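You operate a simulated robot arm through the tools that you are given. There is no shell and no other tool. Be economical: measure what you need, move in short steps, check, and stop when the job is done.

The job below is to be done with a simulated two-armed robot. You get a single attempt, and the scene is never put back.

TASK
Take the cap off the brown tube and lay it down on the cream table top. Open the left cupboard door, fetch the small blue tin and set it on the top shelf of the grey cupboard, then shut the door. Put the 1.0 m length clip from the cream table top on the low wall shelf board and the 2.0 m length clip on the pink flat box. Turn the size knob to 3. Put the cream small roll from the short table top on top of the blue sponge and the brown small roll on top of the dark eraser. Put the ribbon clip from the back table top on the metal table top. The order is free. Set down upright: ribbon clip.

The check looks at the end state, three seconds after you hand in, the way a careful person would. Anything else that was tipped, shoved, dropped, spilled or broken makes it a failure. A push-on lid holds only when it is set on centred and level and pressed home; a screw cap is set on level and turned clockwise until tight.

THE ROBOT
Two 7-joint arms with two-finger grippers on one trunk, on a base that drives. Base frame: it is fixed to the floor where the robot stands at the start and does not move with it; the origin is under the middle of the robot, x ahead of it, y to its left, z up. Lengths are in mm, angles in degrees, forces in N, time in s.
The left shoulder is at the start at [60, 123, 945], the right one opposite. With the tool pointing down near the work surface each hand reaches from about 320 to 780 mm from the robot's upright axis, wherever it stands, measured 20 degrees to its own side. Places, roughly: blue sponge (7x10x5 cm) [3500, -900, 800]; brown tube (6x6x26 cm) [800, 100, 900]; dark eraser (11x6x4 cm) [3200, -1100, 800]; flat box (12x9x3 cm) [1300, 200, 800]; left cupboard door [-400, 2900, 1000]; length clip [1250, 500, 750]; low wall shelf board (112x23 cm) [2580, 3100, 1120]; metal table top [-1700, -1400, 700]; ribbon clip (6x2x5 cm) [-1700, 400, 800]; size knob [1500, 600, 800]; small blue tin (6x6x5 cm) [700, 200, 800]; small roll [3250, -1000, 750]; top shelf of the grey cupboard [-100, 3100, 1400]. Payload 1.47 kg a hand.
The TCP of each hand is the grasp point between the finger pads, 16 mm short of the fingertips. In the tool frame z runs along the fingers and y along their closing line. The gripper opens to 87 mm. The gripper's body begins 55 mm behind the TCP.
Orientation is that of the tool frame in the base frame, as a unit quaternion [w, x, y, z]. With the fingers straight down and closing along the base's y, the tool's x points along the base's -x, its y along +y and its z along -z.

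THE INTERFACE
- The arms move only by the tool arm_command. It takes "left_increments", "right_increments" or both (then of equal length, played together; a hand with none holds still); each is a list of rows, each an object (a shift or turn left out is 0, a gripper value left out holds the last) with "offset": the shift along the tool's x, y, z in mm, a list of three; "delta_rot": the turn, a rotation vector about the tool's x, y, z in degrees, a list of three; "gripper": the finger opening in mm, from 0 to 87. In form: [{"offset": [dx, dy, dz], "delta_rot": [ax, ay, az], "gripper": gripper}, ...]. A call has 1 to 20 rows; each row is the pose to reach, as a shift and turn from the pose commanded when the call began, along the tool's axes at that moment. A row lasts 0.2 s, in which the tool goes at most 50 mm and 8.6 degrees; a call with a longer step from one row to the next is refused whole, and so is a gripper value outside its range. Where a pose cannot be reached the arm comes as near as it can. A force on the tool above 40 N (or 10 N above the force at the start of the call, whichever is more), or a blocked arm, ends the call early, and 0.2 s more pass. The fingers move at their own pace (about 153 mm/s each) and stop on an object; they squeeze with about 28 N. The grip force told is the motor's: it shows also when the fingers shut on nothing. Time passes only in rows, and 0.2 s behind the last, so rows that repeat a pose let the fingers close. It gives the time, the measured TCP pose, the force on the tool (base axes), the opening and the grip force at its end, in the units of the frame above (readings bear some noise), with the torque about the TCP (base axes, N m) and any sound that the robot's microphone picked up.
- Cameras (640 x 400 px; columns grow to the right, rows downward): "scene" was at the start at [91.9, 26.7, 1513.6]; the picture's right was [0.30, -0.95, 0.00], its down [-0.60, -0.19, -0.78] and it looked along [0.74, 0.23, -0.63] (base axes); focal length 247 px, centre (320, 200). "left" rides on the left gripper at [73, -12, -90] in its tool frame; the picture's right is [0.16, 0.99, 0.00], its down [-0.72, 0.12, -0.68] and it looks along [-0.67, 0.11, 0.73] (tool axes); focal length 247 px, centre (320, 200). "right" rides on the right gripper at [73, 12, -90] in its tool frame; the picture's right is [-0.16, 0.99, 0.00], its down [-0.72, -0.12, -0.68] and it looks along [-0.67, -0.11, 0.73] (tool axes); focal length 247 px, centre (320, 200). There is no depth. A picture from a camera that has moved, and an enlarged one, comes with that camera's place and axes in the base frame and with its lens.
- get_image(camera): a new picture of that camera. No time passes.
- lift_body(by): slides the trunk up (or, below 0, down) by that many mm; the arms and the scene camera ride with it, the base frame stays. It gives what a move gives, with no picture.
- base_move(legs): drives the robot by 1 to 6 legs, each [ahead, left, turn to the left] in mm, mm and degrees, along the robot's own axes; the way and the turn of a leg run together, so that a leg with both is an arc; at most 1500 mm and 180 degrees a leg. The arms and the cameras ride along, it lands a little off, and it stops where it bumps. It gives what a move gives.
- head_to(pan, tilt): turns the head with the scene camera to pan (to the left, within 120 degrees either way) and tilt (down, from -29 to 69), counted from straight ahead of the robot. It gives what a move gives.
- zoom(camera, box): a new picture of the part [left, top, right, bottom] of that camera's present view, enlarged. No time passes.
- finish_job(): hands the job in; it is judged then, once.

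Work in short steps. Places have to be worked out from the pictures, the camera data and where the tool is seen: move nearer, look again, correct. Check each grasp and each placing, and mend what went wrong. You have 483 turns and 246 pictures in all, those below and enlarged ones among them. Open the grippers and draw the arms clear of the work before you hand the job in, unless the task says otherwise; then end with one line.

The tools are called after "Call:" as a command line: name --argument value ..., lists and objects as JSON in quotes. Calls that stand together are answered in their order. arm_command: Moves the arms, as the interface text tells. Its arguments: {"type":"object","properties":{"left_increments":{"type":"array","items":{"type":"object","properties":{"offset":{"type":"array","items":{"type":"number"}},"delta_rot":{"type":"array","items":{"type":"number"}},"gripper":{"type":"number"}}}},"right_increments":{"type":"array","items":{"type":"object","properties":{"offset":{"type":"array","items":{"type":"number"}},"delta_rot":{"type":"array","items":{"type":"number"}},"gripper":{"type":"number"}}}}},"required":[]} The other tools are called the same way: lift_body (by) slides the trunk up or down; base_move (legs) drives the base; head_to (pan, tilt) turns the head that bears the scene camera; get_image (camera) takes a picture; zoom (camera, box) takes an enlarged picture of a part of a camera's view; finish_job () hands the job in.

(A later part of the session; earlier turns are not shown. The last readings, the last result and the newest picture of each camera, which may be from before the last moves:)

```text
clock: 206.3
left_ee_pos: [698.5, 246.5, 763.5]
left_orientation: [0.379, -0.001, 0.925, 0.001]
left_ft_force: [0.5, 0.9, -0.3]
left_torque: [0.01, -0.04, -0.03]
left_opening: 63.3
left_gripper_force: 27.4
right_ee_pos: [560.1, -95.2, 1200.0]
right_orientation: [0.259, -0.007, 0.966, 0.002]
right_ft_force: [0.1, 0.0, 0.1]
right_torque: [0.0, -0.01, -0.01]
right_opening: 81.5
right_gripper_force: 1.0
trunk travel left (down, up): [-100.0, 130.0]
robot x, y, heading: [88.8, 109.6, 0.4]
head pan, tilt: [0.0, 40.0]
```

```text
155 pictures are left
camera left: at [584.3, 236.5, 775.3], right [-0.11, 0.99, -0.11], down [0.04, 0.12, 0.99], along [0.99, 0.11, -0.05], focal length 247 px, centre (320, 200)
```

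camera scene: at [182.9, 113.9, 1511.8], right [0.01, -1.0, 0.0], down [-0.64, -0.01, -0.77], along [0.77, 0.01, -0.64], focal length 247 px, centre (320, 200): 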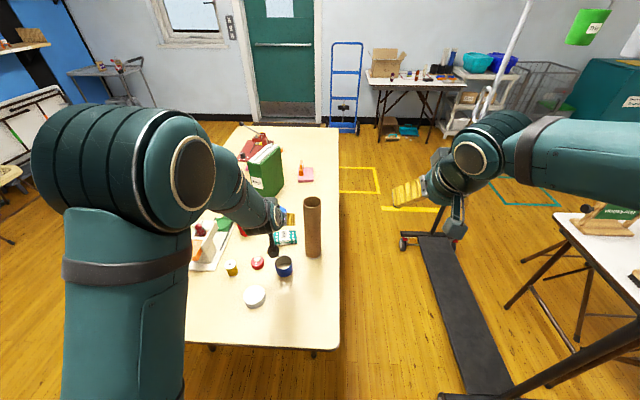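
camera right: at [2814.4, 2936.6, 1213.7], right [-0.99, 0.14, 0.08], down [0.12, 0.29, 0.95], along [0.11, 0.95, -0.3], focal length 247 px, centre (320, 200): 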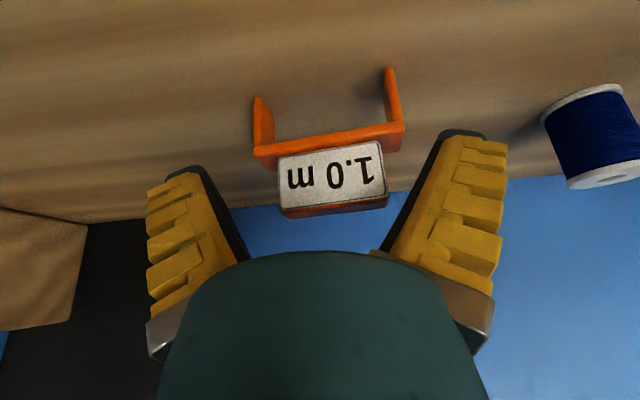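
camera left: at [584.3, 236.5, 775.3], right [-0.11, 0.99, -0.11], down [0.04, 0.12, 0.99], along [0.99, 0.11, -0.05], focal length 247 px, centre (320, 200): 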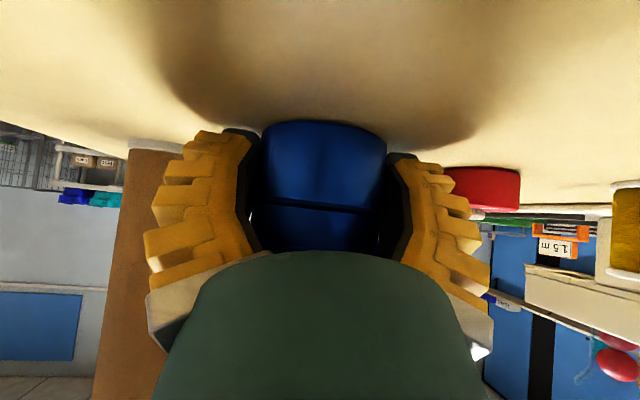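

Opening dropped to 63 mm – the fingers seem to have slipped from lid onto body. Look closely.

Call:
zoom --camera "left" --box '[220, 100, 420, 260]'

Call:
zoom --camera "scene" --box '[230, 220, 330, 300]'

```text
2.50 times, centred on (320, 180) of left
camera zoom: at [584.3, 236.5, 775.3], right [-0.11, 0.99, -0.11], down [0.04, 0.12, 0.99], along [0.99, 0.11, -0.05], focal length 617 px, centre (320, 250)
```

zoom: 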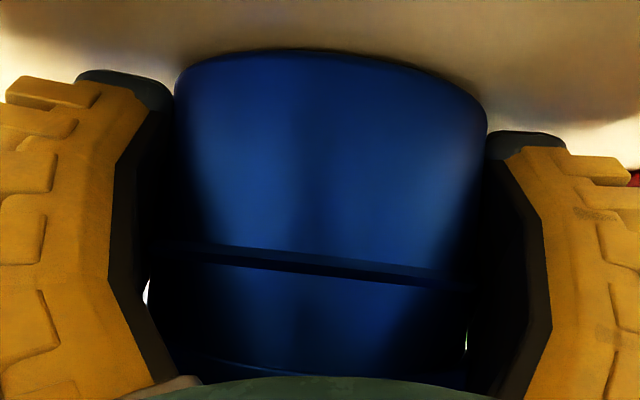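

```text
5.00 times, centred on (280, 260) of scene
camera zoom: at [183.6, 114.2, 1511.5], right [0.01, -1.0, 0.0], down [-0.64, -0.01, -0.77], along [0.77, 0.01, -0.64], focal length 1236 px, centre (520, -100)
```

zoom: 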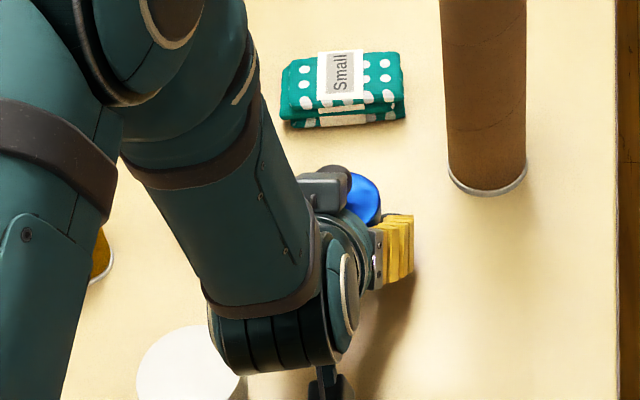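

The fingers hold the body and the lid sits raised above. Open gently and see how the lid settles.

Call:
arm_command --left_increments '[{"gripper": 68}, {"gripper": 74}, {"gripper": 80}, {"gripper": 87}, {"gripper": 87}]'

Call:
zoom --camera "left" --box '[200, 80, 440, 260]'

```text
clock: 207.5
left_ee_pos: [701.5, 246.7, 765.2]
left_orientation: [0.383, 0.0, 0.924, 0.0]
left_ft_force: [-0.1, 1.1, 0.0]
left_torque: [0.0, 0.01, 0.04]
left_opening: 86.8
left_gripper_force: 0.0
right_ee_pos: [560.0, -95.0, 1200.4]
right_orientation: [0.26, -0.006, 0.966, 0.002]
right_ft_force: [-0.4, 0.4, 1.2]
right_torque: [-0.01, 0.01, 0.0]
right_opening: 81.5
right_gripper_force: 1.3
trunk travel left (down, up): [-100.0, 130.0]
robot x, y, heading: [92.6, 113.9, 0.7]
head pan, tilt: [0.0, 40.0]
```

```text
2.22 times, centred on (320, 170) of left
camera zoom: at [586.3, 235.4, 777.0], right [-0.11, 0.99, -0.11], down [0.03, 0.12, 0.99], along [0.99, 0.11, -0.04], focal length 549 px, centre (320, 267)
```

zoom: 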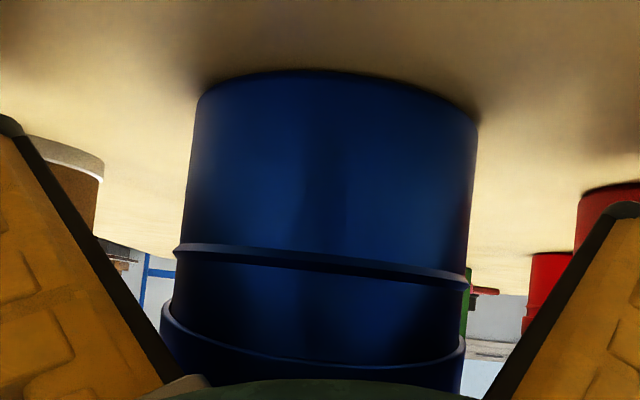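

The lid sits ~9 mm high but level. Back out, return to vertical, and inspect from above before pressing it down.

Call:
arm_command --left_increments '[{"offset": [0, 0, -30]}, {"offset": [0, 0, -70]}, {"offset": [0, 0, -110]}, {"offset": [-20, 0, -150], "delta_rot": [0, 8, 0]}, {"offset": [-50, 0, -170], "delta_rot": [0, 16, 0]}, {"offset": [-80, 0, -180], "delta_rot": [0, 24, 0]}, {"offset": [-110, 0, -180], "delta_rot": [0, 32, 0]}, {"offset": [-140, 0, -170], "delta_rot": [0, 40, 0]}, {"offset": [-160, 0, -140], "delta_rot": [0, 45, 0]}]'

Call:
get_image --camera "left"

Call:
zoom --camera "scene" --box '[240, 220, 340, 300]'

```text
clock: 209.5
left_ee_pos: [717.1, 246.7, 978.4]
left_orientation: [-0.001, -0.001, 1.0, 0.0]
left_ft_force: [0.4, 0.2, -0.6]
left_torque: [-0.03, 0.04, -0.03]
left_opening: 87.2
left_gripper_force: 0.1
right_ee_pos: [561.0, -94.8, 1199.5]
right_orientation: [0.259, -0.006, 0.966, 0.002]
right_ft_force: [0.8, -0.2, -0.3]
right_torque: [0.0, 0.0, 0.03]
right_opening: 81.7
right_gripper_force: 1.0
trunk travel left (down, up): [-100.0, 130.0]
robot x, y, heading: [91.1, 112.9, 0.6]
head pan, tilt: [0.0, 40.0]
```

```text
151 pictures are left
camera left: at [644.7, 234.8, 1068.0], right [-0.16, 0.99, 0.0], down [0.73, 0.12, 0.68], along [0.67, 0.11, -0.74], focal length 247 px, centre (320, 200)
```

left: 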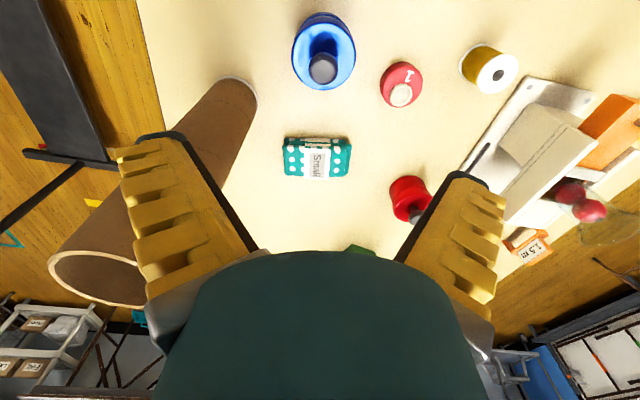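

```text
5.00 times, centred on (290, 260) of scene
camera zoom: at [185.4, 114.3, 1511.5], right [0.01, -1.0, 0.0], down [-0.64, -0.01, -0.77], along [0.77, 0.01, -0.64], focal length 1236 px, centre (470, -100)
```

zoom: 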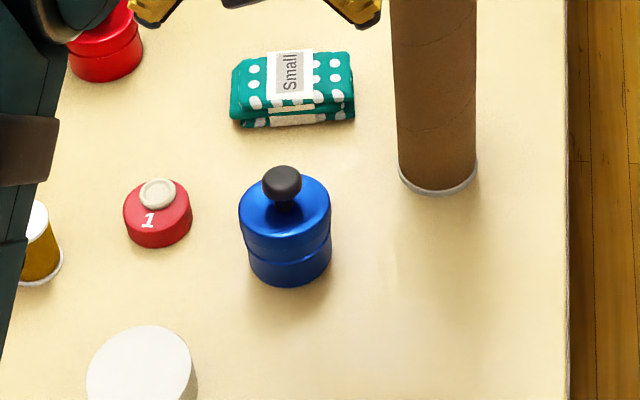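

Tin and lid look level. Press straight down on the knob with closed left fingers at (703,246.5).

Call:
arm_command --left_increments '[{"offset": [14, 0, 40], "gripper": 40}, {"offset": [14, 0, 80], "gripper": 5}, {"offset": [14, 0, 110], "gripper": 2}, {"offset": [14, 0, 122], "gripper": 2}, {"offset": [14, 0, 128], "gripper": 2}, {"offset": [14, 0, 133], "gripper": 2}, {"offset": [14, 0, 137], "gripper": 2}, {"offset": [14, 0, 140], "gripper": 2}]'

Call:
get_image --camera "left"

```text
clock: 211.3
left_ee_pos: [699.6, 246.3, 836.8]
left_orientation: [0.0, -0.001, 1.0, 0.0]
left_ft_force: [0.0, -0.6, 0.7]
left_torque: [-0.02, -0.03, 0.01]
left_opening: 9.3
left_gripper_force: 5.3
right_ee_pos: [559.9, -95.7, 1199.7]
right_orientation: [0.259, -0.006, 0.966, 0.002]
right_ft_force: [0.0, 0.1, -1.0]
right_torque: [-0.03, 0.01, 0.03]
right_opening: 81.5
right_gripper_force: 0.8
trunk travel left (down, up): [-100.0, 130.0]
robot x, y, heading: [84.0, 111.8, 0.7]
head pan, tilt: [0.0, 40.0]
```

```text
149 pictures are left
camera left: at [627.6, 234.7, 926.4], right [-0.16, 0.99, 0.0], down [0.72, 0.12, 0.68], along [0.67, 0.11, -0.73], focal length 247 px, centre (320, 200)
```

left: 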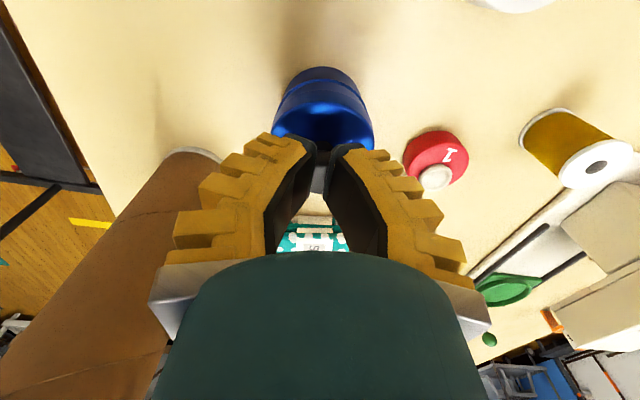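

No contact yet (tips at ~821). Continue down in small steps.

Call:
arm_command --left_increments '[{"offset": [0, 0, 4], "gripper": 0}, {"offset": [0, 0, 8]}, {"offset": [0, 0, 11]}, {"offset": [0, 0, 14]}, {"offset": [0, 0, 17]}, {"offset": [0, 0, 19]}, {"offset": [0, 0, 21]}, {"offset": [0, 0, 23]}, {"offset": [0, 0, 25]}]'

Call:
get_image --camera "left"

```text
clock: 212.1
left_ee_pos: [705.9, 246.4, 832.2]
left_orientation: [0.006, 0.0, 1.0, -0.002]
left_ft_force: [-5.8, 0.0, 24.1]
left_torque: [0.02, -0.09, 0.0]
left_opening: 5.9
left_gripper_force: 28.6
right_ee_pos: [557.9, -95.1, 1201.1]
right_orientation: [0.26, -0.006, 0.966, 0.002]
right_ft_force: [-0.6, -0.5, 0.0]
right_torque: [-0.02, -0.02, 0.03]
right_opening: 81.6
right_gripper_force: 1.3
trunk travel left (down, up): [-100.0, 130.0]
robot x, y, heading: [90.0, 114.6, 0.7]
head pan, tilt: [0.0, 40.0]
stopped in row 4 (left hand): the force on the tool passed its limit at 43 N (the readings are from after the stop); the commanded pose is now the measured one
```

```text
148 pictures are left
camera left: at [631.7, 234.2, 921.8], right [-0.16, 0.99, 0.0], down [0.72, 0.12, 0.69], along [0.68, 0.11, -0.73], focal length 247 px, centre (320, 200)
```

left: 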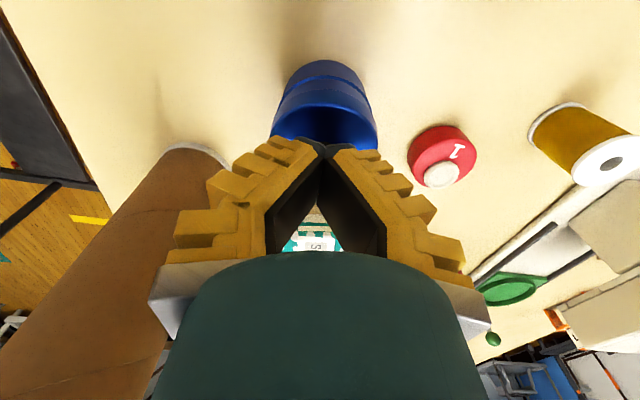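

Contact at 43 N, no snap. Raise and inspect the lid.

Call:
arm_command --left_increments '[{"offset": [0, 0, -20]}, {"offset": [0, 0, -60]}, {"offset": [10, 60, -90]}, {"offset": [20, 100, -100]}]'

Call:
zoom --camera "scene" --box '[265, 245, 305, 280]'

```text
refused: row 3 steps farther than a row can; nothing moved
```

```text
11.43 times, centred on (285, 262) of scene
camera zoom: at [181.8, 113.6, 1511.9], right [0.01, -1.0, 0.0], down [-0.64, -0.01, -0.77], along [0.77, 0.01, -0.64], focal length 2824 px, centre (720, -514)
```

zoom: 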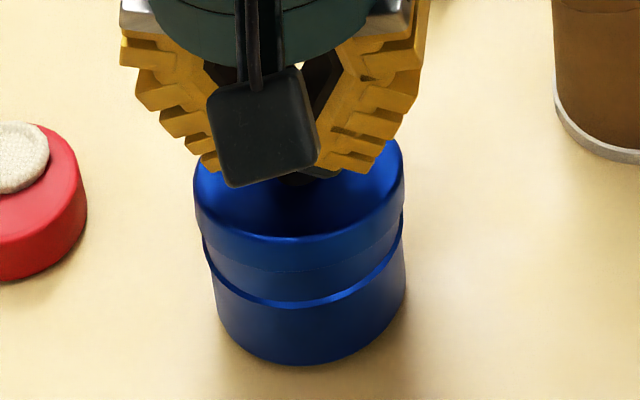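

Raise and look again.

Call:
arm_command --left_increments '[{"offset": [0, 0, -20]}, {"offset": [0, 0, -60]}, {"offset": [0, 0, -100]}, {"offset": [0, 45, -110]}, {"offset": [0, 90, -110]}]'

Call:
zoom --camera "scene" --box '[265, 245, 305, 280]'

```text
clock: 213.3
left_ee_pos: [702.8, 336.7, 939.2]
left_orientation: [0.002, 0.0, 1.0, -0.001]
left_ft_force: [-0.7, -0.1, -0.3]
left_torque: [0.01, 0.0, -0.01]
left_opening: 0.0
left_gripper_force: 28.2
right_ee_pos: [558.6, -94.1, 1201.4]
right_orientation: [0.259, -0.006, 0.966, 0.002]
right_ft_force: [-0.3, 0.5, 1.1]
right_torque: [-0.03, 0.03, 0.0]
right_opening: 81.9
right_gripper_force: 0.7
trunk travel left (down, up): [-100.0, 130.0]
robot x, y, heading: [90.0, 113.7, 0.4]
head pan, tilt: [0.0, 40.0]
```

```text
11.43 times, centred on (285, 262) of scene
camera zoom: at [183.4, 114.7, 1511.7], right [0.01, -1.0, 0.0], down [-0.64, -0.01, -0.77], along [0.77, 0.01, -0.64], focal length 2824 px, centre (720, -514)
```

zoom: 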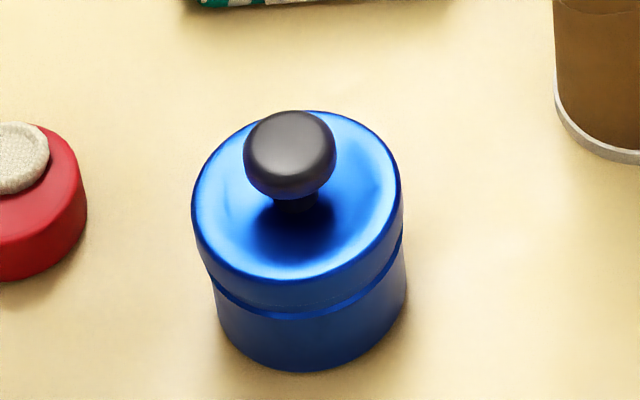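

Lid is nearly seated now. Press again, centred at (701,247.5), slowly.

Call:
arm_command --left_increments '[{"offset": [1, -45, 0]}, {"offset": [2, -89, 0]}, {"offset": [2, -89, 45]}, {"offset": [2, -89, 85]}, {"offset": [2, -89, 98]}, {"offset": [2, -89, 104]}, {"offset": [2, -89, 107]}, {"offset": [2, -89, 109]}, {"offset": [2, -89, 111]}, {"offset": [2, -89, 113]}, {"offset": [2, -89, 115]}, {"offset": [2, -89, 117]}, {"offset": [2, -89, 119]}, {"offset": [2, -89, 121]}]'

```text
clock: 215.9
left_ee_pos: [706.3, 246.9, 830.1]
left_orientation: [0.009, -0.001, 1.0, -0.001]
left_ft_force: [-5.0, 0.7, 20.2]
left_torque: [0.01, 0.14, 0.04]
left_opening: 5.8
left_gripper_force: 27.7
right_ee_pos: [558.4, -95.8, 1200.8]
right_orientation: [0.26, -0.006, 0.966, 0.002]
right_ft_force: [-0.9, 0.3, -0.4]
right_torque: [0.0, 0.06, 0.01]
right_opening: 82.1
right_gripper_force: 0.9
trunk travel left (down, up): [-100.0, 130.0]
robot x, y, heading: [86.8, 111.4, 0.8]
head pan, tilt: [0.0, 40.0]
heard: snap
stopped in row 13 (left hand): the force on the tool passed its limit at 43 N (the readings are from after the stop); the commanded pose is now the measured one
```

Snap – lid seated. Raise straight up and inspect.

Call:
arm_command --left_increments '[{"offset": [0, 0, -20]}, {"offset": [0, 0, -60]}, {"offset": [0, 0, -100]}, {"offset": [0, 45, -110], "gripper": 20}, {"offset": [0, 90, -110], "gripper": 60}]'

Call:
zoom --camera "scene" --box '[265, 245, 305, 280]'

```text
clock: 217.1
left_ee_pos: [706.3, 336.0, 936.4]
left_orientation: [0.006, 0.0, 1.0, -0.001]
left_ft_force: [0.2, 0.4, 1.2]
left_torque: [-0.01, 0.01, 0.01]
left_opening: 64.7
left_gripper_force: 3.2
right_ee_pos: [558.8, -93.5, 1199.7]
right_orientation: [0.259, -0.006, 0.966, 0.001]
right_ft_force: [-0.2, 0.6, 0.0]
right_torque: [-0.03, 0.02, -0.07]
right_opening: 81.7
right_gripper_force: 1.3
trunk travel left (down, up): [-100.0, 130.0]
robot x, y, heading: [86.0, 111.7, 0.6]
head pan, tilt: [0.0, 40.0]
```

```text
11.43 times, centred on (285, 262) of scene
camera zoom: at [183.4, 114.7, 1511.7], right [0.01, -1.0, 0.0], down [-0.64, -0.01, -0.77], along [0.77, 0.01, -0.64], focal length 2824 px, centre (720, -514)
```

zoom: 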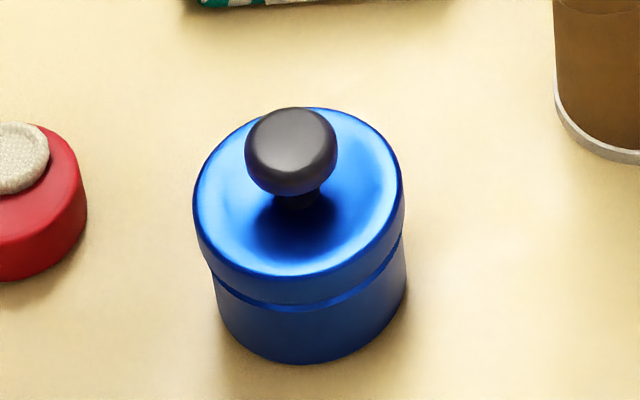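

Seated properly. Now position for a body-only grasp: tilt 30°, with the fingertip corner just under the lid rim. Hover first.

Call:
arm_command --left_increments '[{"offset": [5, -22, 0], "delta_rot": [0, -7, 0], "gripper": 87}, {"offset": [10, -45, 10], "delta_rot": [0, -14, 0], "gripper": 87}, {"offset": [15, -67, 30], "delta_rot": [0, -21, 0]}, {"offset": [20, -89, 60], "delta_rot": [0, -29.3, 0]}, {"offset": [20, -89, 80], "delta_rot": [0, -29.3, 0]}, {"offset": [20, -89, 80], "delta_rot": [0, -29.3, 0]}]'

Call:
get_image --camera "left"

```text
clock: 218.5
left_ee_pos: [684.3, 245.7, 855.0]
left_orientation: [0.259, -0.001, 0.966, -0.001]
left_ft_force: [-0.7, 0.6, -0.1]
left_torque: [0.02, 0.02, -0.01]
left_opening: 87.1
left_gripper_force: 0.1
right_ee_pos: [558.9, -95.2, 1200.8]
right_orientation: [0.258, -0.006, 0.966, 0.002]
right_ft_force: [-0.1, 0.0, -0.3]
right_torque: [0.0, 0.0, 0.03]
right_opening: 81.5
right_gripper_force: 1.0
trunk travel left (down, up): [-100.0, 130.0]
robot x, y, heading: [90.1, 111.1, 0.4]
head pan, tilt: [0.0, 40.0]
```

```text
144 pictures are left
camera left: at [576.9, 233.8, 895.8], right [-0.14, 0.99, -0.08], down [0.29, 0.12, 0.95], along [0.95, 0.11, -0.3], focal length 247 px, centre (320, 200)
```

left: 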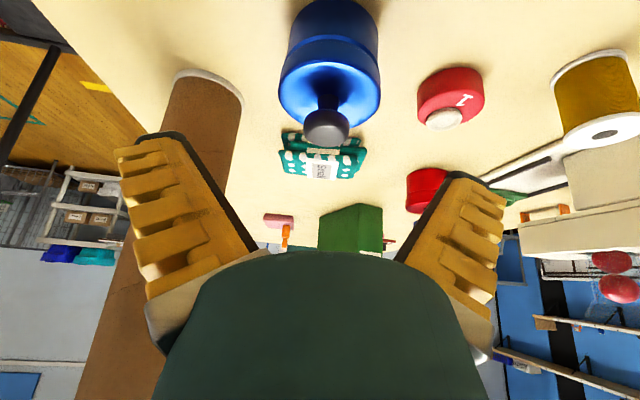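

I need the tin centre in x more precisely; view it from nearly straight above with the left camera.

Call:
arm_command --left_increments '[{"offset": [-20, 0, -35], "delta_rot": [0, 7, 0]}, {"offset": [-45, 0, -70], "delta_rot": [0, 14, 0]}, {"offset": [-70, 0, -105], "delta_rot": [0, 21, 0]}, {"offset": [-100, 0, -110], "delta_rot": [0, 28, 0]}, {"offset": [-132, 0, -97], "delta_rot": [0, 30, 0]}, {"offset": [-132, 0, -97], "delta_rot": [0, 30, 0]}]'

Call:
zoom --camera "left" --box '[260, 0, 400, 90]'

```text
clock: 219.9
left_ee_pos: [750.7, 250.0, 1003.7]
left_orientation: [0.0, 0.0, 1.0, -0.001]
left_ft_force: [0.4, 0.0, -0.2]
left_torque: [-0.01, 0.01, 0.0]
left_opening: 87.1
left_gripper_force: 0.1
right_ee_pos: [558.8, -95.2, 1200.4]
right_orientation: [0.259, -0.005, 0.966, 0.002]
right_ft_force: [-0.2, -0.1, 0.4]
right_torque: [-0.01, 0.0, 0.05]
right_opening: 81.7
right_gripper_force: 0.6
trunk travel left (down, up): [-100.0, 130.0]
robot x, y, heading: [89.7, 112.0, 0.5]
head pan, tilt: [0.0, 40.0]
```

```text
4.44 times, centred on (330, 45) of left
camera zoom: at [678.5, 238.6, 1093.7], right [-0.16, 0.99, 0.0], down [0.72, 0.12, 0.68], along [0.67, 0.11, -0.73], focal length 1098 px, centre (276, 889)
```

zoom: 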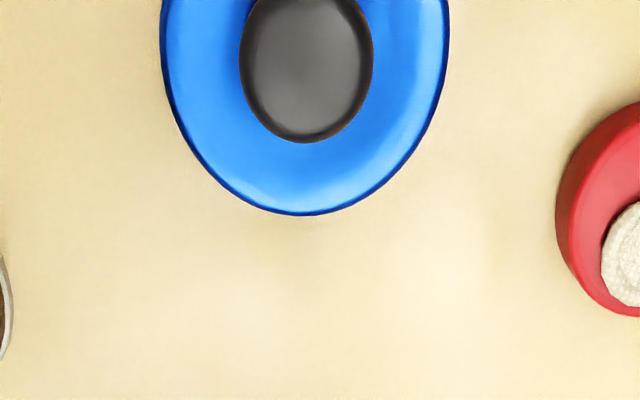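

Tin centre ≈(705.5,248.5). Go to TCP (689,248,~850) tilted 30°.

Call:
arm_command --left_increments '[{"offset": [20, 0, 30], "delta_rot": [0, -8, 0]}, {"offset": [40, -1, 60], "delta_rot": [0, -16, 0]}, {"offset": [55, -1, 95], "delta_rot": [0, -24, 0]}, {"offset": [62, -1, 130], "delta_rot": [0, -30, 0]}, {"offset": [62, -1, 154], "delta_rot": [0, -30, 0]}, {"offset": [62, -1, 154], "delta_rot": [0, -30, 0]}]'

```text
clock: 221.3
left_ee_pos: [690.1, 243.4, 850.7]
left_orientation: [0.259, -0.001, 0.966, 0.0]
left_ft_force: [0.7, 0.4, -0.3]
left_torque: [-0.03, -0.01, 0.0]
left_opening: 86.9
left_gripper_force: 0.1
right_ee_pos: [558.7, -95.4, 1200.9]
right_orientation: [0.26, -0.006, 0.966, 0.002]
right_ft_force: [-0.1, 0.1, -0.7]
right_torque: [0.04, -0.01, -0.01]
right_opening: 81.5
right_gripper_force: 1.2
trunk travel left (down, up): [-100.0, 130.0]
robot x, y, heading: [90.6, 107.6, 0.6]
head pan, tilt: [0.0, 40.0]
```

Descend vertically to TCP z≈764.

Call:
arm_command --left_increments '[{"offset": [15, 1, 26]}, {"offset": [28, 1, 49]}, {"offset": [38, 1, 66]}, {"offset": [43, 1, 75]}, {"offset": [43, 1, 75]}]'

Call:
zoom --camera "left" --box '[120, 60, 520, 290]'

```text
clock: 222.5
left_ee_pos: [690.4, 246.9, 766.3]
left_orientation: [0.259, -0.001, 0.966, -0.001]
left_ft_force: [1.1, -0.2, 0.1]
left_torque: [0.02, 0.0, 0.02]
left_opening: 87.0
left_gripper_force: 0.1
right_ee_pos: [559.9, -95.0, 1200.0]
right_orientation: [0.259, -0.006, 0.966, 0.001]
right_ft_force: [0.2, -0.5, 0.6]
right_torque: [0.0, 0.01, 0.02]
right_opening: 81.8
right_gripper_force: 1.2
trunk travel left (down, up): [-100.0, 130.0]
robot x, y, heading: [93.8, 112.4, 0.6]
head pan, tilt: [0.0, 40.0]
```

```text
1.60 times, centred on (320, 175) of left
camera zoom: at [583.1, 235.9, 807.2], right [-0.14, 0.99, -0.08], down [0.29, 0.12, 0.95], along [0.95, 0.11, -0.3], focal length 395 px, centre (320, 240)
```

zoom: 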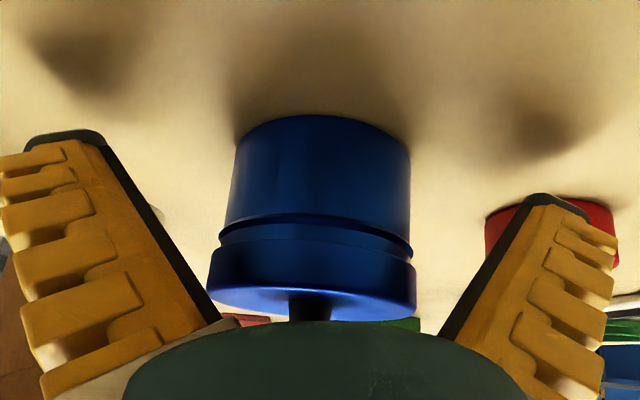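

Fingers are below the lid rim. Close lightly first (command 62) and check the opening.

Call:
arm_command --left_increments '[{"gripper": 74}, {"gripper": 66}, {"gripper": 61}, {"gripper": 61}]'

Call:
zoom --camera "left" --box '[120, 60, 520, 290]'

```text
clock: 223.5
left_ee_pos: [691.0, 247.6, 765.7]
left_orientation: [0.26, -0.001, 0.966, 0.0]
left_ft_force: [0.5, 0.1, 0.2]
left_torque: [0.02, 0.0, 0.04]
left_opening: 65.6
left_gripper_force: 2.5
right_ee_pos: [559.4, -95.5, 1200.1]
right_orientation: [0.259, -0.006, 0.966, 0.002]
right_ft_force: [-0.6, -0.4, -0.2]
right_torque: [0.01, 0.02, 0.0]
right_opening: 81.4
right_gripper_force: 0.8
trunk travel left (down, up): [-100.0, 130.0]
robot x, y, heading: [92.2, 113.1, 0.5]
head pan, tilt: [0.0, 40.0]
```

```text
1.60 times, centred on (320, 175) of left
camera zoom: at [583.0, 236.0, 807.3], right [-0.14, 0.99, -0.08], down [0.29, 0.12, 0.95], along [0.95, 0.11, -0.3], focal length 395 px, centre (320, 240)
```

zoom: 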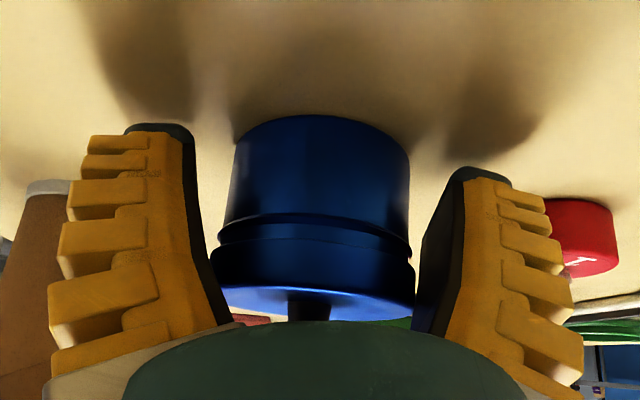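

No contact yet at 65.6. Close a bit further.

Call:
arm_command --left_increments '[{"gripper": 57}, {"gripper": 54}, {"gripper": 54}]'

Call:
zoom --camera "left" --box '[120, 60, 520, 290]'

```text
clock: 224.3
left_ee_pos: [690.8, 248.0, 766.4]
left_orientation: [0.259, -0.001, 0.966, 0.0]
left_ft_force: [0.5, -0.3, -0.2]
left_torque: [0.01, -0.03, 0.01]
left_opening: 59.1
left_gripper_force: 3.4
right_ee_pos: [558.6, -95.6, 1200.9]
right_orientation: [0.259, -0.006, 0.966, 0.002]
right_ft_force: [0.9, 0.6, 0.5]
right_torque: [-0.02, -0.01, 0.04]
right_opening: 81.7
right_gripper_force: 0.6
trunk travel left (down, up): [-100.0, 130.0]
robot x, y, heading: [86.6, 110.0, 0.6]
head pan, tilt: [0.0, 40.0]
heard: snap
```

```text
1.60 times, centred on (320, 175) of left
camera zoom: at [582.9, 236.0, 807.3], right [-0.14, 0.99, -0.08], down [0.29, 0.12, 0.95], along [0.95, 0.11, -0.3], focal length 395 px, centre (320, 240)
```

zoom: 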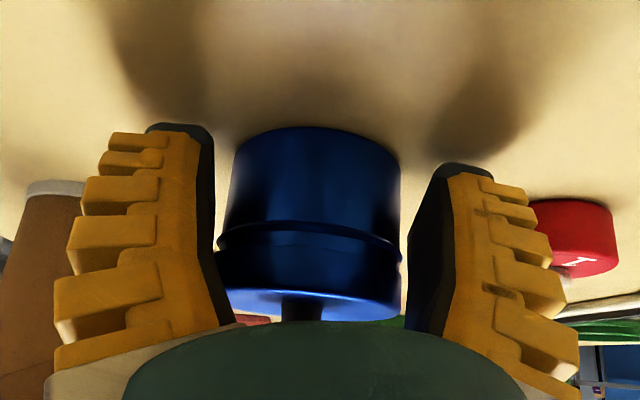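

The lid was touched first (snap again) because the fingers are narrower toward the palm. New idea: raise the lid ~9 mm on its neck, grip the bare body below it, carry, and press the lid home after placing. Open and back out first, view from above.

Call:
arm_command --left_increments '[{"gripper": 87}, {"gripper": 87}, {"offset": [0, 0, -40]}, {"offset": [0, 0, -80]}, {"offset": [-20, 0, -115], "delta_rot": [0, 7, 0]}, {"offset": [-50, 0, -150], "delta_rot": [0, 14, 0]}, {"offset": [-80, 0, -185], "delta_rot": [0, 21, 0]}, {"offset": [-120, 0, -205], "delta_rot": [0, 28, 0]}, {"offset": [-160, 0, -190], "delta_rot": [0, 30, 0]}, {"offset": [-175, 0, -172], "delta_rot": [0, 30, 0]}]'

Call:
zoom --camera "left" --box '[250, 0, 410, 100]'

Call:
zoom --camera "scene" --box '[265, 245, 305, 280]'

```text
clock: 226.5
left_ee_pos: [755.0, 248.2, 1000.8]
left_orientation: [0.0, -0.001, 1.0, -0.001]
left_ft_force: [-0.1, -0.3, 0.2]
left_torque: [0.03, -0.01, 0.01]
left_opening: 87.3
left_gripper_force: 0.0
right_ee_pos: [559.6, -94.4, 1200.0]
right_orientation: [0.258, -0.006, 0.966, 0.002]
right_ft_force: [-0.1, 0.1, 1.3]
right_torque: [-0.01, -0.03, 0.04]
right_opening: 81.6
right_gripper_force: 0.9
trunk travel left (down, up): [-100.0, 130.0]
robot x, y, heading: [88.3, 114.2, 0.7]
head pan, tilt: [0.0, 40.0]
```

```text
4.00 times, centred on (330, 50) of left
camera zoom: at [682.1, 238.2, 1090.4], right [-0.16, 0.99, 0.0], down [0.72, 0.12, 0.68], along [0.67, 0.11, -0.73], focal length 988 px, centre (280, 800)
```

zoom: 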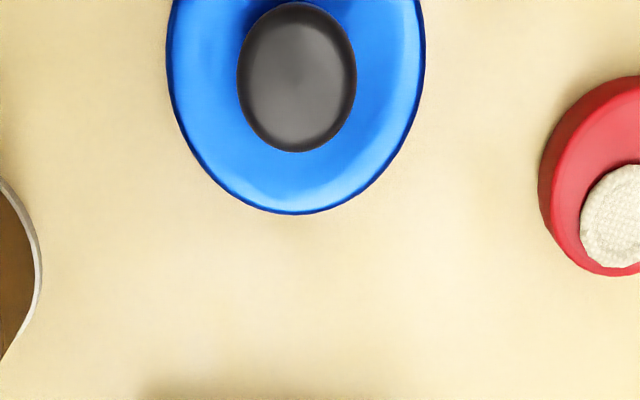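

```text
11.43 times, centred on (285, 262) of scene
camera zoom: at [183.6, 114.0, 1511.7], right [0.01, -1.0, 0.0], down [-0.64, -0.01, -0.77], along [0.77, 0.01, -0.64], focal length 2824 px, centre (720, -514)
```

zoom: 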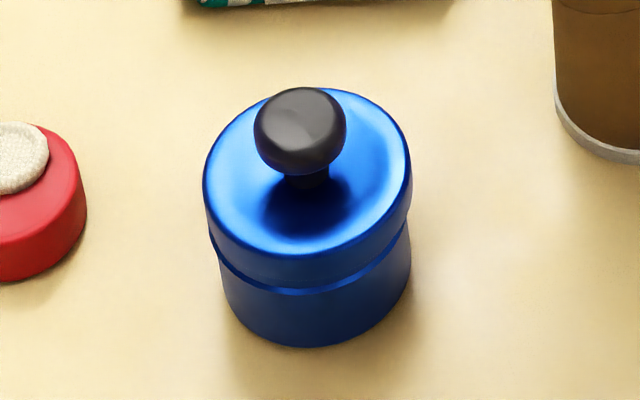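

Tin now at ≈(713.5,247). Approach with 45° tilt for the lid grip.

Call:
arm_command --left_increments '[{"offset": [10, -1, 25], "delta_rot": [0, -8, 0]}, {"offset": [20, -1, 50], "delta_rot": [0, -16, 0]}, {"offset": [30, -1, 80], "delta_rot": [0, -24, 0]}, {"offset": [41, -1, 110], "delta_rot": [0, -32, 0]}, {"offset": [41, -1, 135], "delta_rot": [0, -40, 0]}, {"offset": [41, -1, 150], "delta_rot": [0, -45, 0]}, {"offset": [41, -1, 175], "delta_rot": [0, -45, 0]}, {"offset": [41, -1, 205], "delta_rot": [0, -45, 0]}, {"offset": [41, -1, 227], "delta_rot": [0, -45, 0]}, {"offset": [41, -1, 227], "delta_rot": [0, -45, 0]}]'

Call:
get_image --camera "left"

```text
clock: 228.7
left_ee_pos: [712.3, 246.2, 778.2]
left_orientation: [0.384, 0.0, 0.923, -0.001]
left_ft_force: [-0.1, -0.2, 0.5]
left_torque: [-0.03, 0.01, -0.01]
left_opening: 87.3
left_gripper_force: 0.1
right_ee_pos: [560.4, -95.8, 1200.4]
right_orientation: [0.259, -0.006, 0.966, 0.002]
right_ft_force: [-0.6, 0.3, 0.6]
right_torque: [-0.01, 0.0, 0.01]
right_opening: 81.6
right_gripper_force: 1.1
trunk travel left (down, up): [-100.0, 130.0]
robot x, y, heading: [89.8, 111.5, 0.9]
head pan, tilt: [0.0, 40.0]
```

```text
137 pictures are left
camera left: at [597.7, 234.1, 789.8], right [-0.11, 0.99, -0.11], down [0.03, 0.12, 0.99], along [0.99, 0.11, -0.04], focal length 247 px, centre (320, 200)
```

left: 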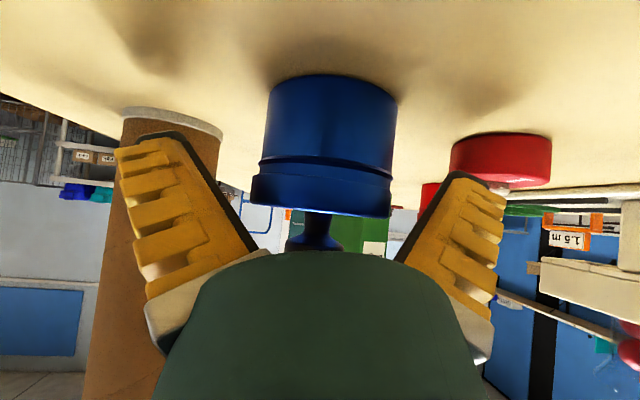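

Close on the lid here, raise it 9 mm, then release and look.

Call:
arm_command --left_increments '[{"gripper": 70}, {"gripper": 50}, {"gripper": 45}, {"gripper": 45}, {"offset": [-2, 0, -2], "gripper": 45}, {"offset": [-4, 0, -4]}, {"offset": [-6.4, 0, -6.4]}, {"offset": [-6.4, 0, -6.4]}]'

Call:
get_image --camera "left"

```text
clock: 230.5
left_ee_pos: [713.3, 246.6, 784.5]
left_orientation: [0.383, -0.001, 0.924, -0.001]
left_ft_force: [0.5, -0.3, -0.8]
left_torque: [0.0, 0.02, 0.01]
left_opening: 67.4
left_gripper_force: 28.0
right_ee_pos: [560.0, -95.4, 1200.0]
right_orientation: [0.259, -0.005, 0.966, 0.002]
right_ft_force: [0.1, -0.1, 1.3]
right_torque: [0.0, 0.0, -0.01]
right_opening: 81.8
right_gripper_force: 0.8
trunk travel left (down, up): [-100.0, 130.0]
robot x, y, heading: [86.6, 108.8, 0.8]
head pan, tilt: [0.0, 40.0]
```

```text
136 pictures are left
camera left: at [598.7, 235.3, 796.6], right [-0.11, 0.99, -0.11], down [0.03, 0.12, 0.99], along [0.99, 0.11, -0.04], focal length 247 px, centre (320, 200)
```

left: 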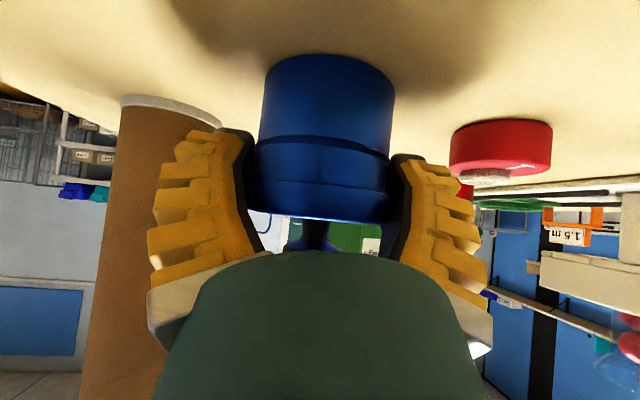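

Lid raised ~14 mm; lower 4 mm for more overlap, then release.

Call:
arm_command --left_increments '[{"offset": [1.5, 0, 1.5]}, {"offset": [3, 0, 3]}, {"offset": [3, 0, 3]}, {"offset": [3, 0, 3], "gripper": 70}, {"offset": [3, 0, 3], "gripper": 80}, {"offset": [3, 0, 3], "gripper": 87}, {"offset": [3, 0, 3], "gripper": 87}]'

Call:
zoom --camera "left" --box '[200, 30, 440, 260]'

```text
clock: 232.1
left_ee_pos: [713.0, 246.1, 779.3]
left_orientation: [0.384, 0.0, 0.923, -0.002]
left_ft_force: [0.9, 0.3, 0.1]
left_torque: [-0.02, 0.01, 0.01]
left_opening: 87.0
left_gripper_force: 0.0
right_ee_pos: [559.3, -94.6, 1200.5]
right_orientation: [0.259, -0.007, 0.966, 0.002]
right_ft_force: [-0.4, 0.1, -0.2]
right_torque: [0.02, 0.02, -0.02]
right_opening: 82.1
right_gripper_force: 1.3
trunk travel left (down, up): [-100.0, 130.0]
robot x, y, heading: [88.8, 108.6, 0.7]
head pan, tilt: [0.0, 40.0]
```

```text
1.74 times, centred on (320, 145) of left
camera zoom: at [598.2, 235.1, 791.6], right [-0.11, 0.99, -0.11], down [0.03, 0.12, 0.99], along [0.99, 0.11, -0.04], focal length 430 px, centre (320, 296)
```

zoom: 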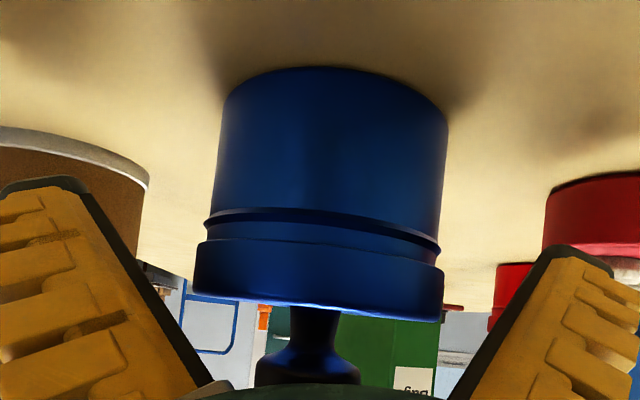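

Lid rests ~4 mm above its seat when released. Reproduce the earlier state: grip the lid, then slide the fingers down onto the body, and see if the grip reads ~63 mm.

Call:
arm_command --left_increments '[{"gripper": 70}, {"gripper": 50}, {"gripper": 45}, {"gripper": 40}, {"offset": [3, 0, 3]}, {"offset": [5, 0, 5]}, {"offset": [7, 0, 7]}, {"offset": [9, 0, 9]}, {"offset": [10.5, 0, 10.5]}, {"offset": [10.5, 0, 10.5]}]'

Call:
zoom --camera "left" --box '[140, 60, 500, 270]'

```text
clock: 234.3
left_ee_pos: [714.5, 245.7, 768.8]
left_orientation: [0.387, -0.001, 0.922, -0.001]
left_ft_force: [6.7, -1.2, 35.7]
left_torque: [-0.04, 0.2, -0.03]
left_opening: 69.7
left_gripper_force: 27.9
right_ee_pos: [556.9, -95.5, 1201.5]
right_orientation: [0.259, -0.005, 0.966, 0.001]
right_ft_force: [0.6, 0.6, 0.3]
right_torque: [0.01, 0.0, 0.01]
right_opening: 81.5
right_gripper_force: 1.0
trunk travel left (down, up): [-100.0, 130.0]
robot x, y, heading: [88.0, 112.8, 0.6]
head pan, tilt: [0.0, 40.0]
heard: snap
```

```text
1.78 times, centred on (320, 165) of left
camera zoom: at [599.8, 234.7, 778.9], right [-0.11, 0.99, -0.12], down [0.02, 0.12, 0.99], along [0.99, 0.11, -0.03], focal length 439 px, centre (320, 262)
```

zoom: 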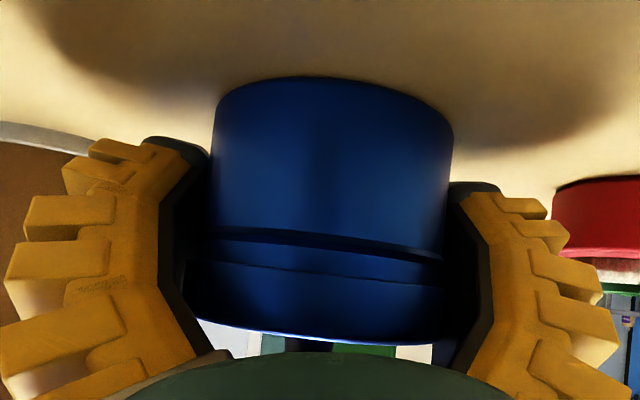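

Lid snapped home; fingertips now curl onto the body. Push down 3 mm more to slide fingers fully past.

Call:
arm_command --left_increments '[{"offset": [1, 0, 1]}, {"offset": [2, 0, 2]}, {"offset": [3, 0, 3]}, {"offset": [3, 0, 3]}]'

Call:
zoom --camera "left" --box '[140, 60, 500, 270]'

```text
clock: 235.3
left_ee_pos: [710.9, 246.1, 758.5]
left_orientation: [0.381, 0.0, 0.925, -0.001]
left_ft_force: [-5.8, -2.7, 15.6]
left_torque: [0.09, 0.21, 0.04]
left_opening: 67.4
left_gripper_force: 28.0
right_ee_pos: [557.7, -95.9, 1200.2]
right_orientation: [0.261, -0.006, 0.965, 0.002]
right_ft_force: [-0.2, -0.3, -0.2]
right_torque: [-0.02, -0.02, 0.03]
right_opening: 81.4
right_gripper_force: 0.7
trunk travel left (down, up): [-100.0, 130.0]
robot x, y, heading: [89.7, 111.7, 0.9]
head pan, tilt: [0.0, 40.0]
```

```text
1.78 times, centred on (320, 165) of left
camera zoom: at [596.5, 235.4, 771.8], right [-0.11, 0.99, -0.11], down [0.03, 0.12, 0.99], along [0.99, 0.11, -0.05], focal length 439 px, centre (320, 262)
```

zoom: 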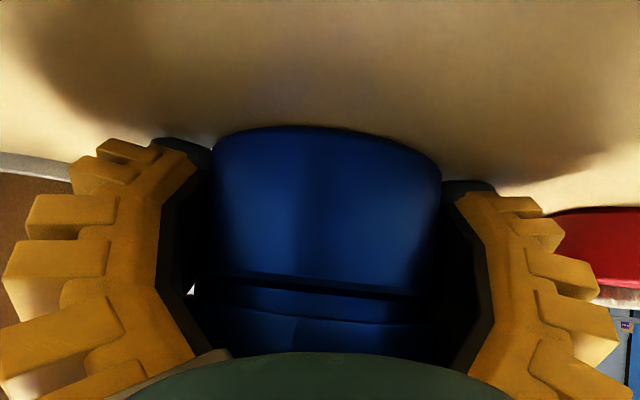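

Fingers slid down onto the body/lid pair (lid still seated). Now try lifting slowly and look.

Call:
arm_command --left_increments '[{"offset": [-2, 0, -2]}, {"offset": [-4, 0, -4]}, {"offset": [-7, 0, -7]}, {"offset": [-10, 0, -10]}, {"offset": [-14, 0, -14]}, {"offset": [-14, 0, -14]}]'

Call:
zoom --camera "left" --box '[140, 40, 500, 270]'

```text
clock: 236.7
left_ee_pos: [713.1, 248.0, 780.1]
left_orientation: [0.382, 0.0, 0.924, -0.001]
left_ft_force: [-0.3, 0.7, -0.4]
left_torque: [0.02, -0.03, 0.02]
left_opening: 67.6
left_gripper_force: 27.9
right_ee_pos: [559.7, -96.2, 1200.3]
right_orientation: [0.258, -0.007, 0.966, 0.002]
right_ft_force: [-0.3, 0.0, -0.3]
right_torque: [0.0, 0.0, -0.01]
right_opening: 81.8
right_gripper_force: 1.1
trunk travel left (down, up): [-100.0, 130.0]
robot x, y, heading: [90.2, 110.8, 0.7]
head pan, tilt: [0.0, 40.0]
heard: snap
```

```text
1.74 times, centred on (320, 155) of left
camera zoom: at [598.7, 235.5, 791.8], right [-0.11, 0.99, -0.11], down [0.03, 0.12, 0.99], along [0.99, 0.11, -0.04], focal length 430 px, centre (320, 278)
```

zoom: 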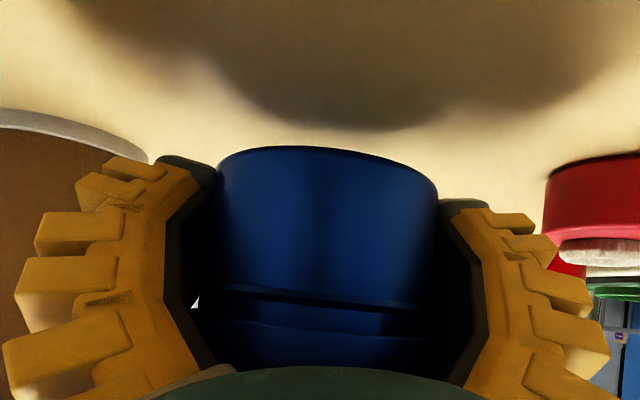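

The tin body lifts with the hand now. Continue lifting smoothly and check.

Call:
arm_command --left_increments '[{"offset": [-10, 0, -10]}, {"offset": [-25, 0, -25]}, {"offset": [-45, 0, -45]}, {"offset": [-65, 0, -65]}, {"offset": [-85, 0, -85]}, {"offset": [-105, 0, -105]}, {"offset": [-125, 0, -125]}, {"offset": [-140, 0, -140]}]'

Call:
zoom --camera "left" --box '[140, 40, 500, 270]'

Call:
zoom --camera "scene" --box '[240, 190, 320, 260]'

```text
clock: 238.5
left_ee_pos: [713.6, 248.5, 977.7]
left_orientation: [0.383, 0.0, 0.924, -0.001]
left_ft_force: [0.4, -0.9, 0.1]
left_torque: [-0.02, -0.01, -0.01]
left_opening: 65.2
left_gripper_force: 28.3
right_ee_pos: [558.9, -94.7, 1200.4]
right_orientation: [0.258, -0.005, 0.966, 0.001]
right_ft_force: [-0.1, 1.2, 0.3]
right_torque: [0.01, 0.02, -0.02]
right_opening: 81.5
right_gripper_force: 1.3
trunk travel left (down, up): [-100.0, 130.0]
robot x, y, heading: [91.3, 112.7, 0.6]
head pan, tilt: [0.0, 40.0]
```

```text
1.74 times, centred on (320, 155) of left
camera zoom: at [599.0, 236.2, 989.5], right [-0.11, 0.99, -0.11], down [0.03, 0.12, 0.99], along [0.99, 0.11, -0.04], focal length 430 px, centre (320, 278)
```

zoom: 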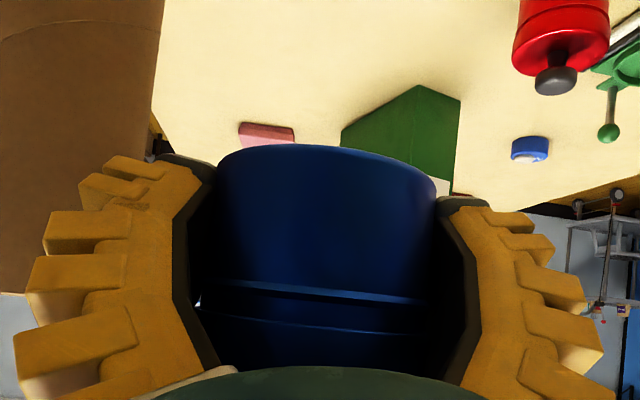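

```text
5.71 times, centred on (280, 225) of scene
camera zoom: at [183.2, 114.0, 1511.8], right [0.01, -1.0, 0.0], down [-0.64, -0.01, -0.77], along [0.77, 0.01, -0.64], focal length 1412 px, centre (549, 57)
```

zoom: 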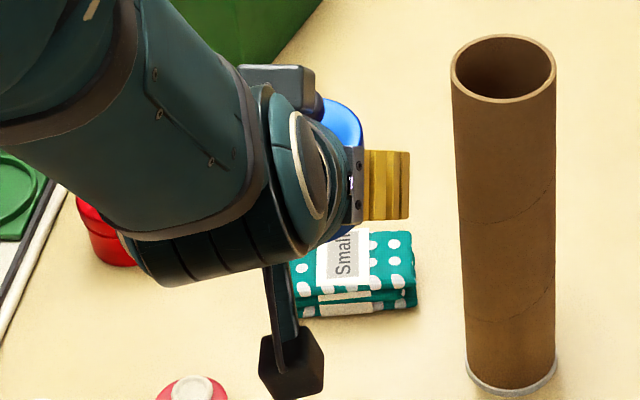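

Tin held securely. Drive toward the grey cupboard: back, left, turn to face it.

Call:
base_move --legs '[[-240, 0, 0], [0, 1350, 0], [0, 0, 90]]'

Call:
head_to --pan 0 --tilt 15

Call:
get_image --camera "scene"

Call:
zoom --camera "left" --box '[140, 40, 500, 270]'

```text
clock: 255.9
left_ee_pos: [-260.1, 2102.7, 977.7]
left_orientation: [0.276, -0.643, 0.663, 0.265]
left_ft_force: [-0.6, -0.1, -1.9]
left_torque: [-0.01, -0.02, -0.01]
left_opening: 64.0
left_gripper_force: 27.5
right_ee_pos: [77.8, 1939.5, 1199.2]
right_orientation: [0.184, -0.677, 0.689, 0.181]
right_ft_force: [-0.1, -0.2, 0.5]
right_torque: [-0.03, 0.01, 0.03]
right_opening: 81.9
right_gripper_force: 1.5
trunk travel left (down, up): [-100.0, 130.0]
robot x, y, heading: [-141.9, 1474.2, 88.9]
head pan, tilt: [0.0, 40.0]
```

```text
clock: 256.8
left_ee_pos: [-260.3, 2103.9, 977.7]
left_orientation: [0.275, -0.643, 0.663, 0.265]
left_ft_force: [0.5, 0.1, -0.8]
left_torque: [0.03, -0.01, 0.02]
left_opening: 63.5
left_gripper_force: 27.9
right_ee_pos: [76.8, 1938.9, 1200.1]
right_orientation: [0.185, -0.676, 0.69, 0.182]
right_ft_force: [1.3, 0.6, 1.0]
right_torque: [0.02, 0.0, -0.01]
right_opening: 81.8
right_gripper_force: 1.1
trunk travel left (down, up): [-100.0, 130.0]
robot x, y, heading: [-143.6, 1475.3, 88.9]
head pan, tilt: [0.0, 15.0]
```

```text
129 pictures are left
camera scene: at [-141.6, 1579.1, 1551.2], right [1.0, -0.02, 0.0], down [-0.01, -0.26, -0.97], along [0.02, 0.97, -0.26], focal length 247 px, centre (320, 200)
```

scene: 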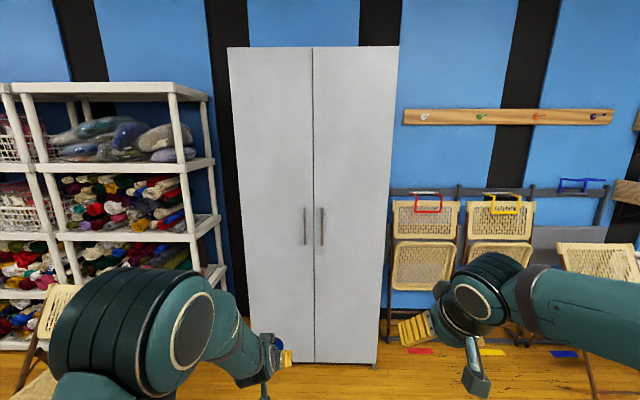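

```text
1.74 times, centred on (320, 155) of left
camera zoom: at [-251.8, 1988.9, 989.2], right [-0.99, -0.08, -0.11], down [-0.12, 0.03, 0.99], along [-0.08, 1.0, -0.04], focal length 430 px, centre (320, 278)
```

zoom: 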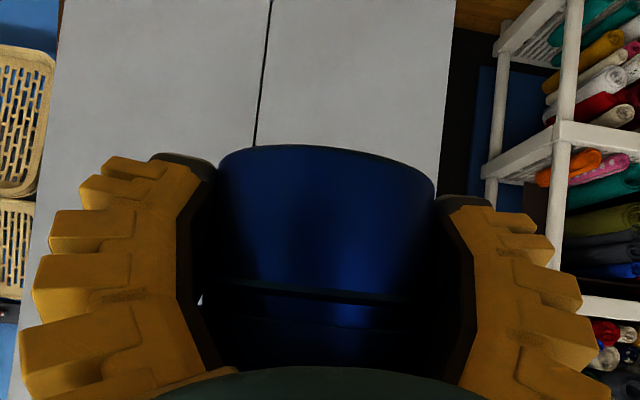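

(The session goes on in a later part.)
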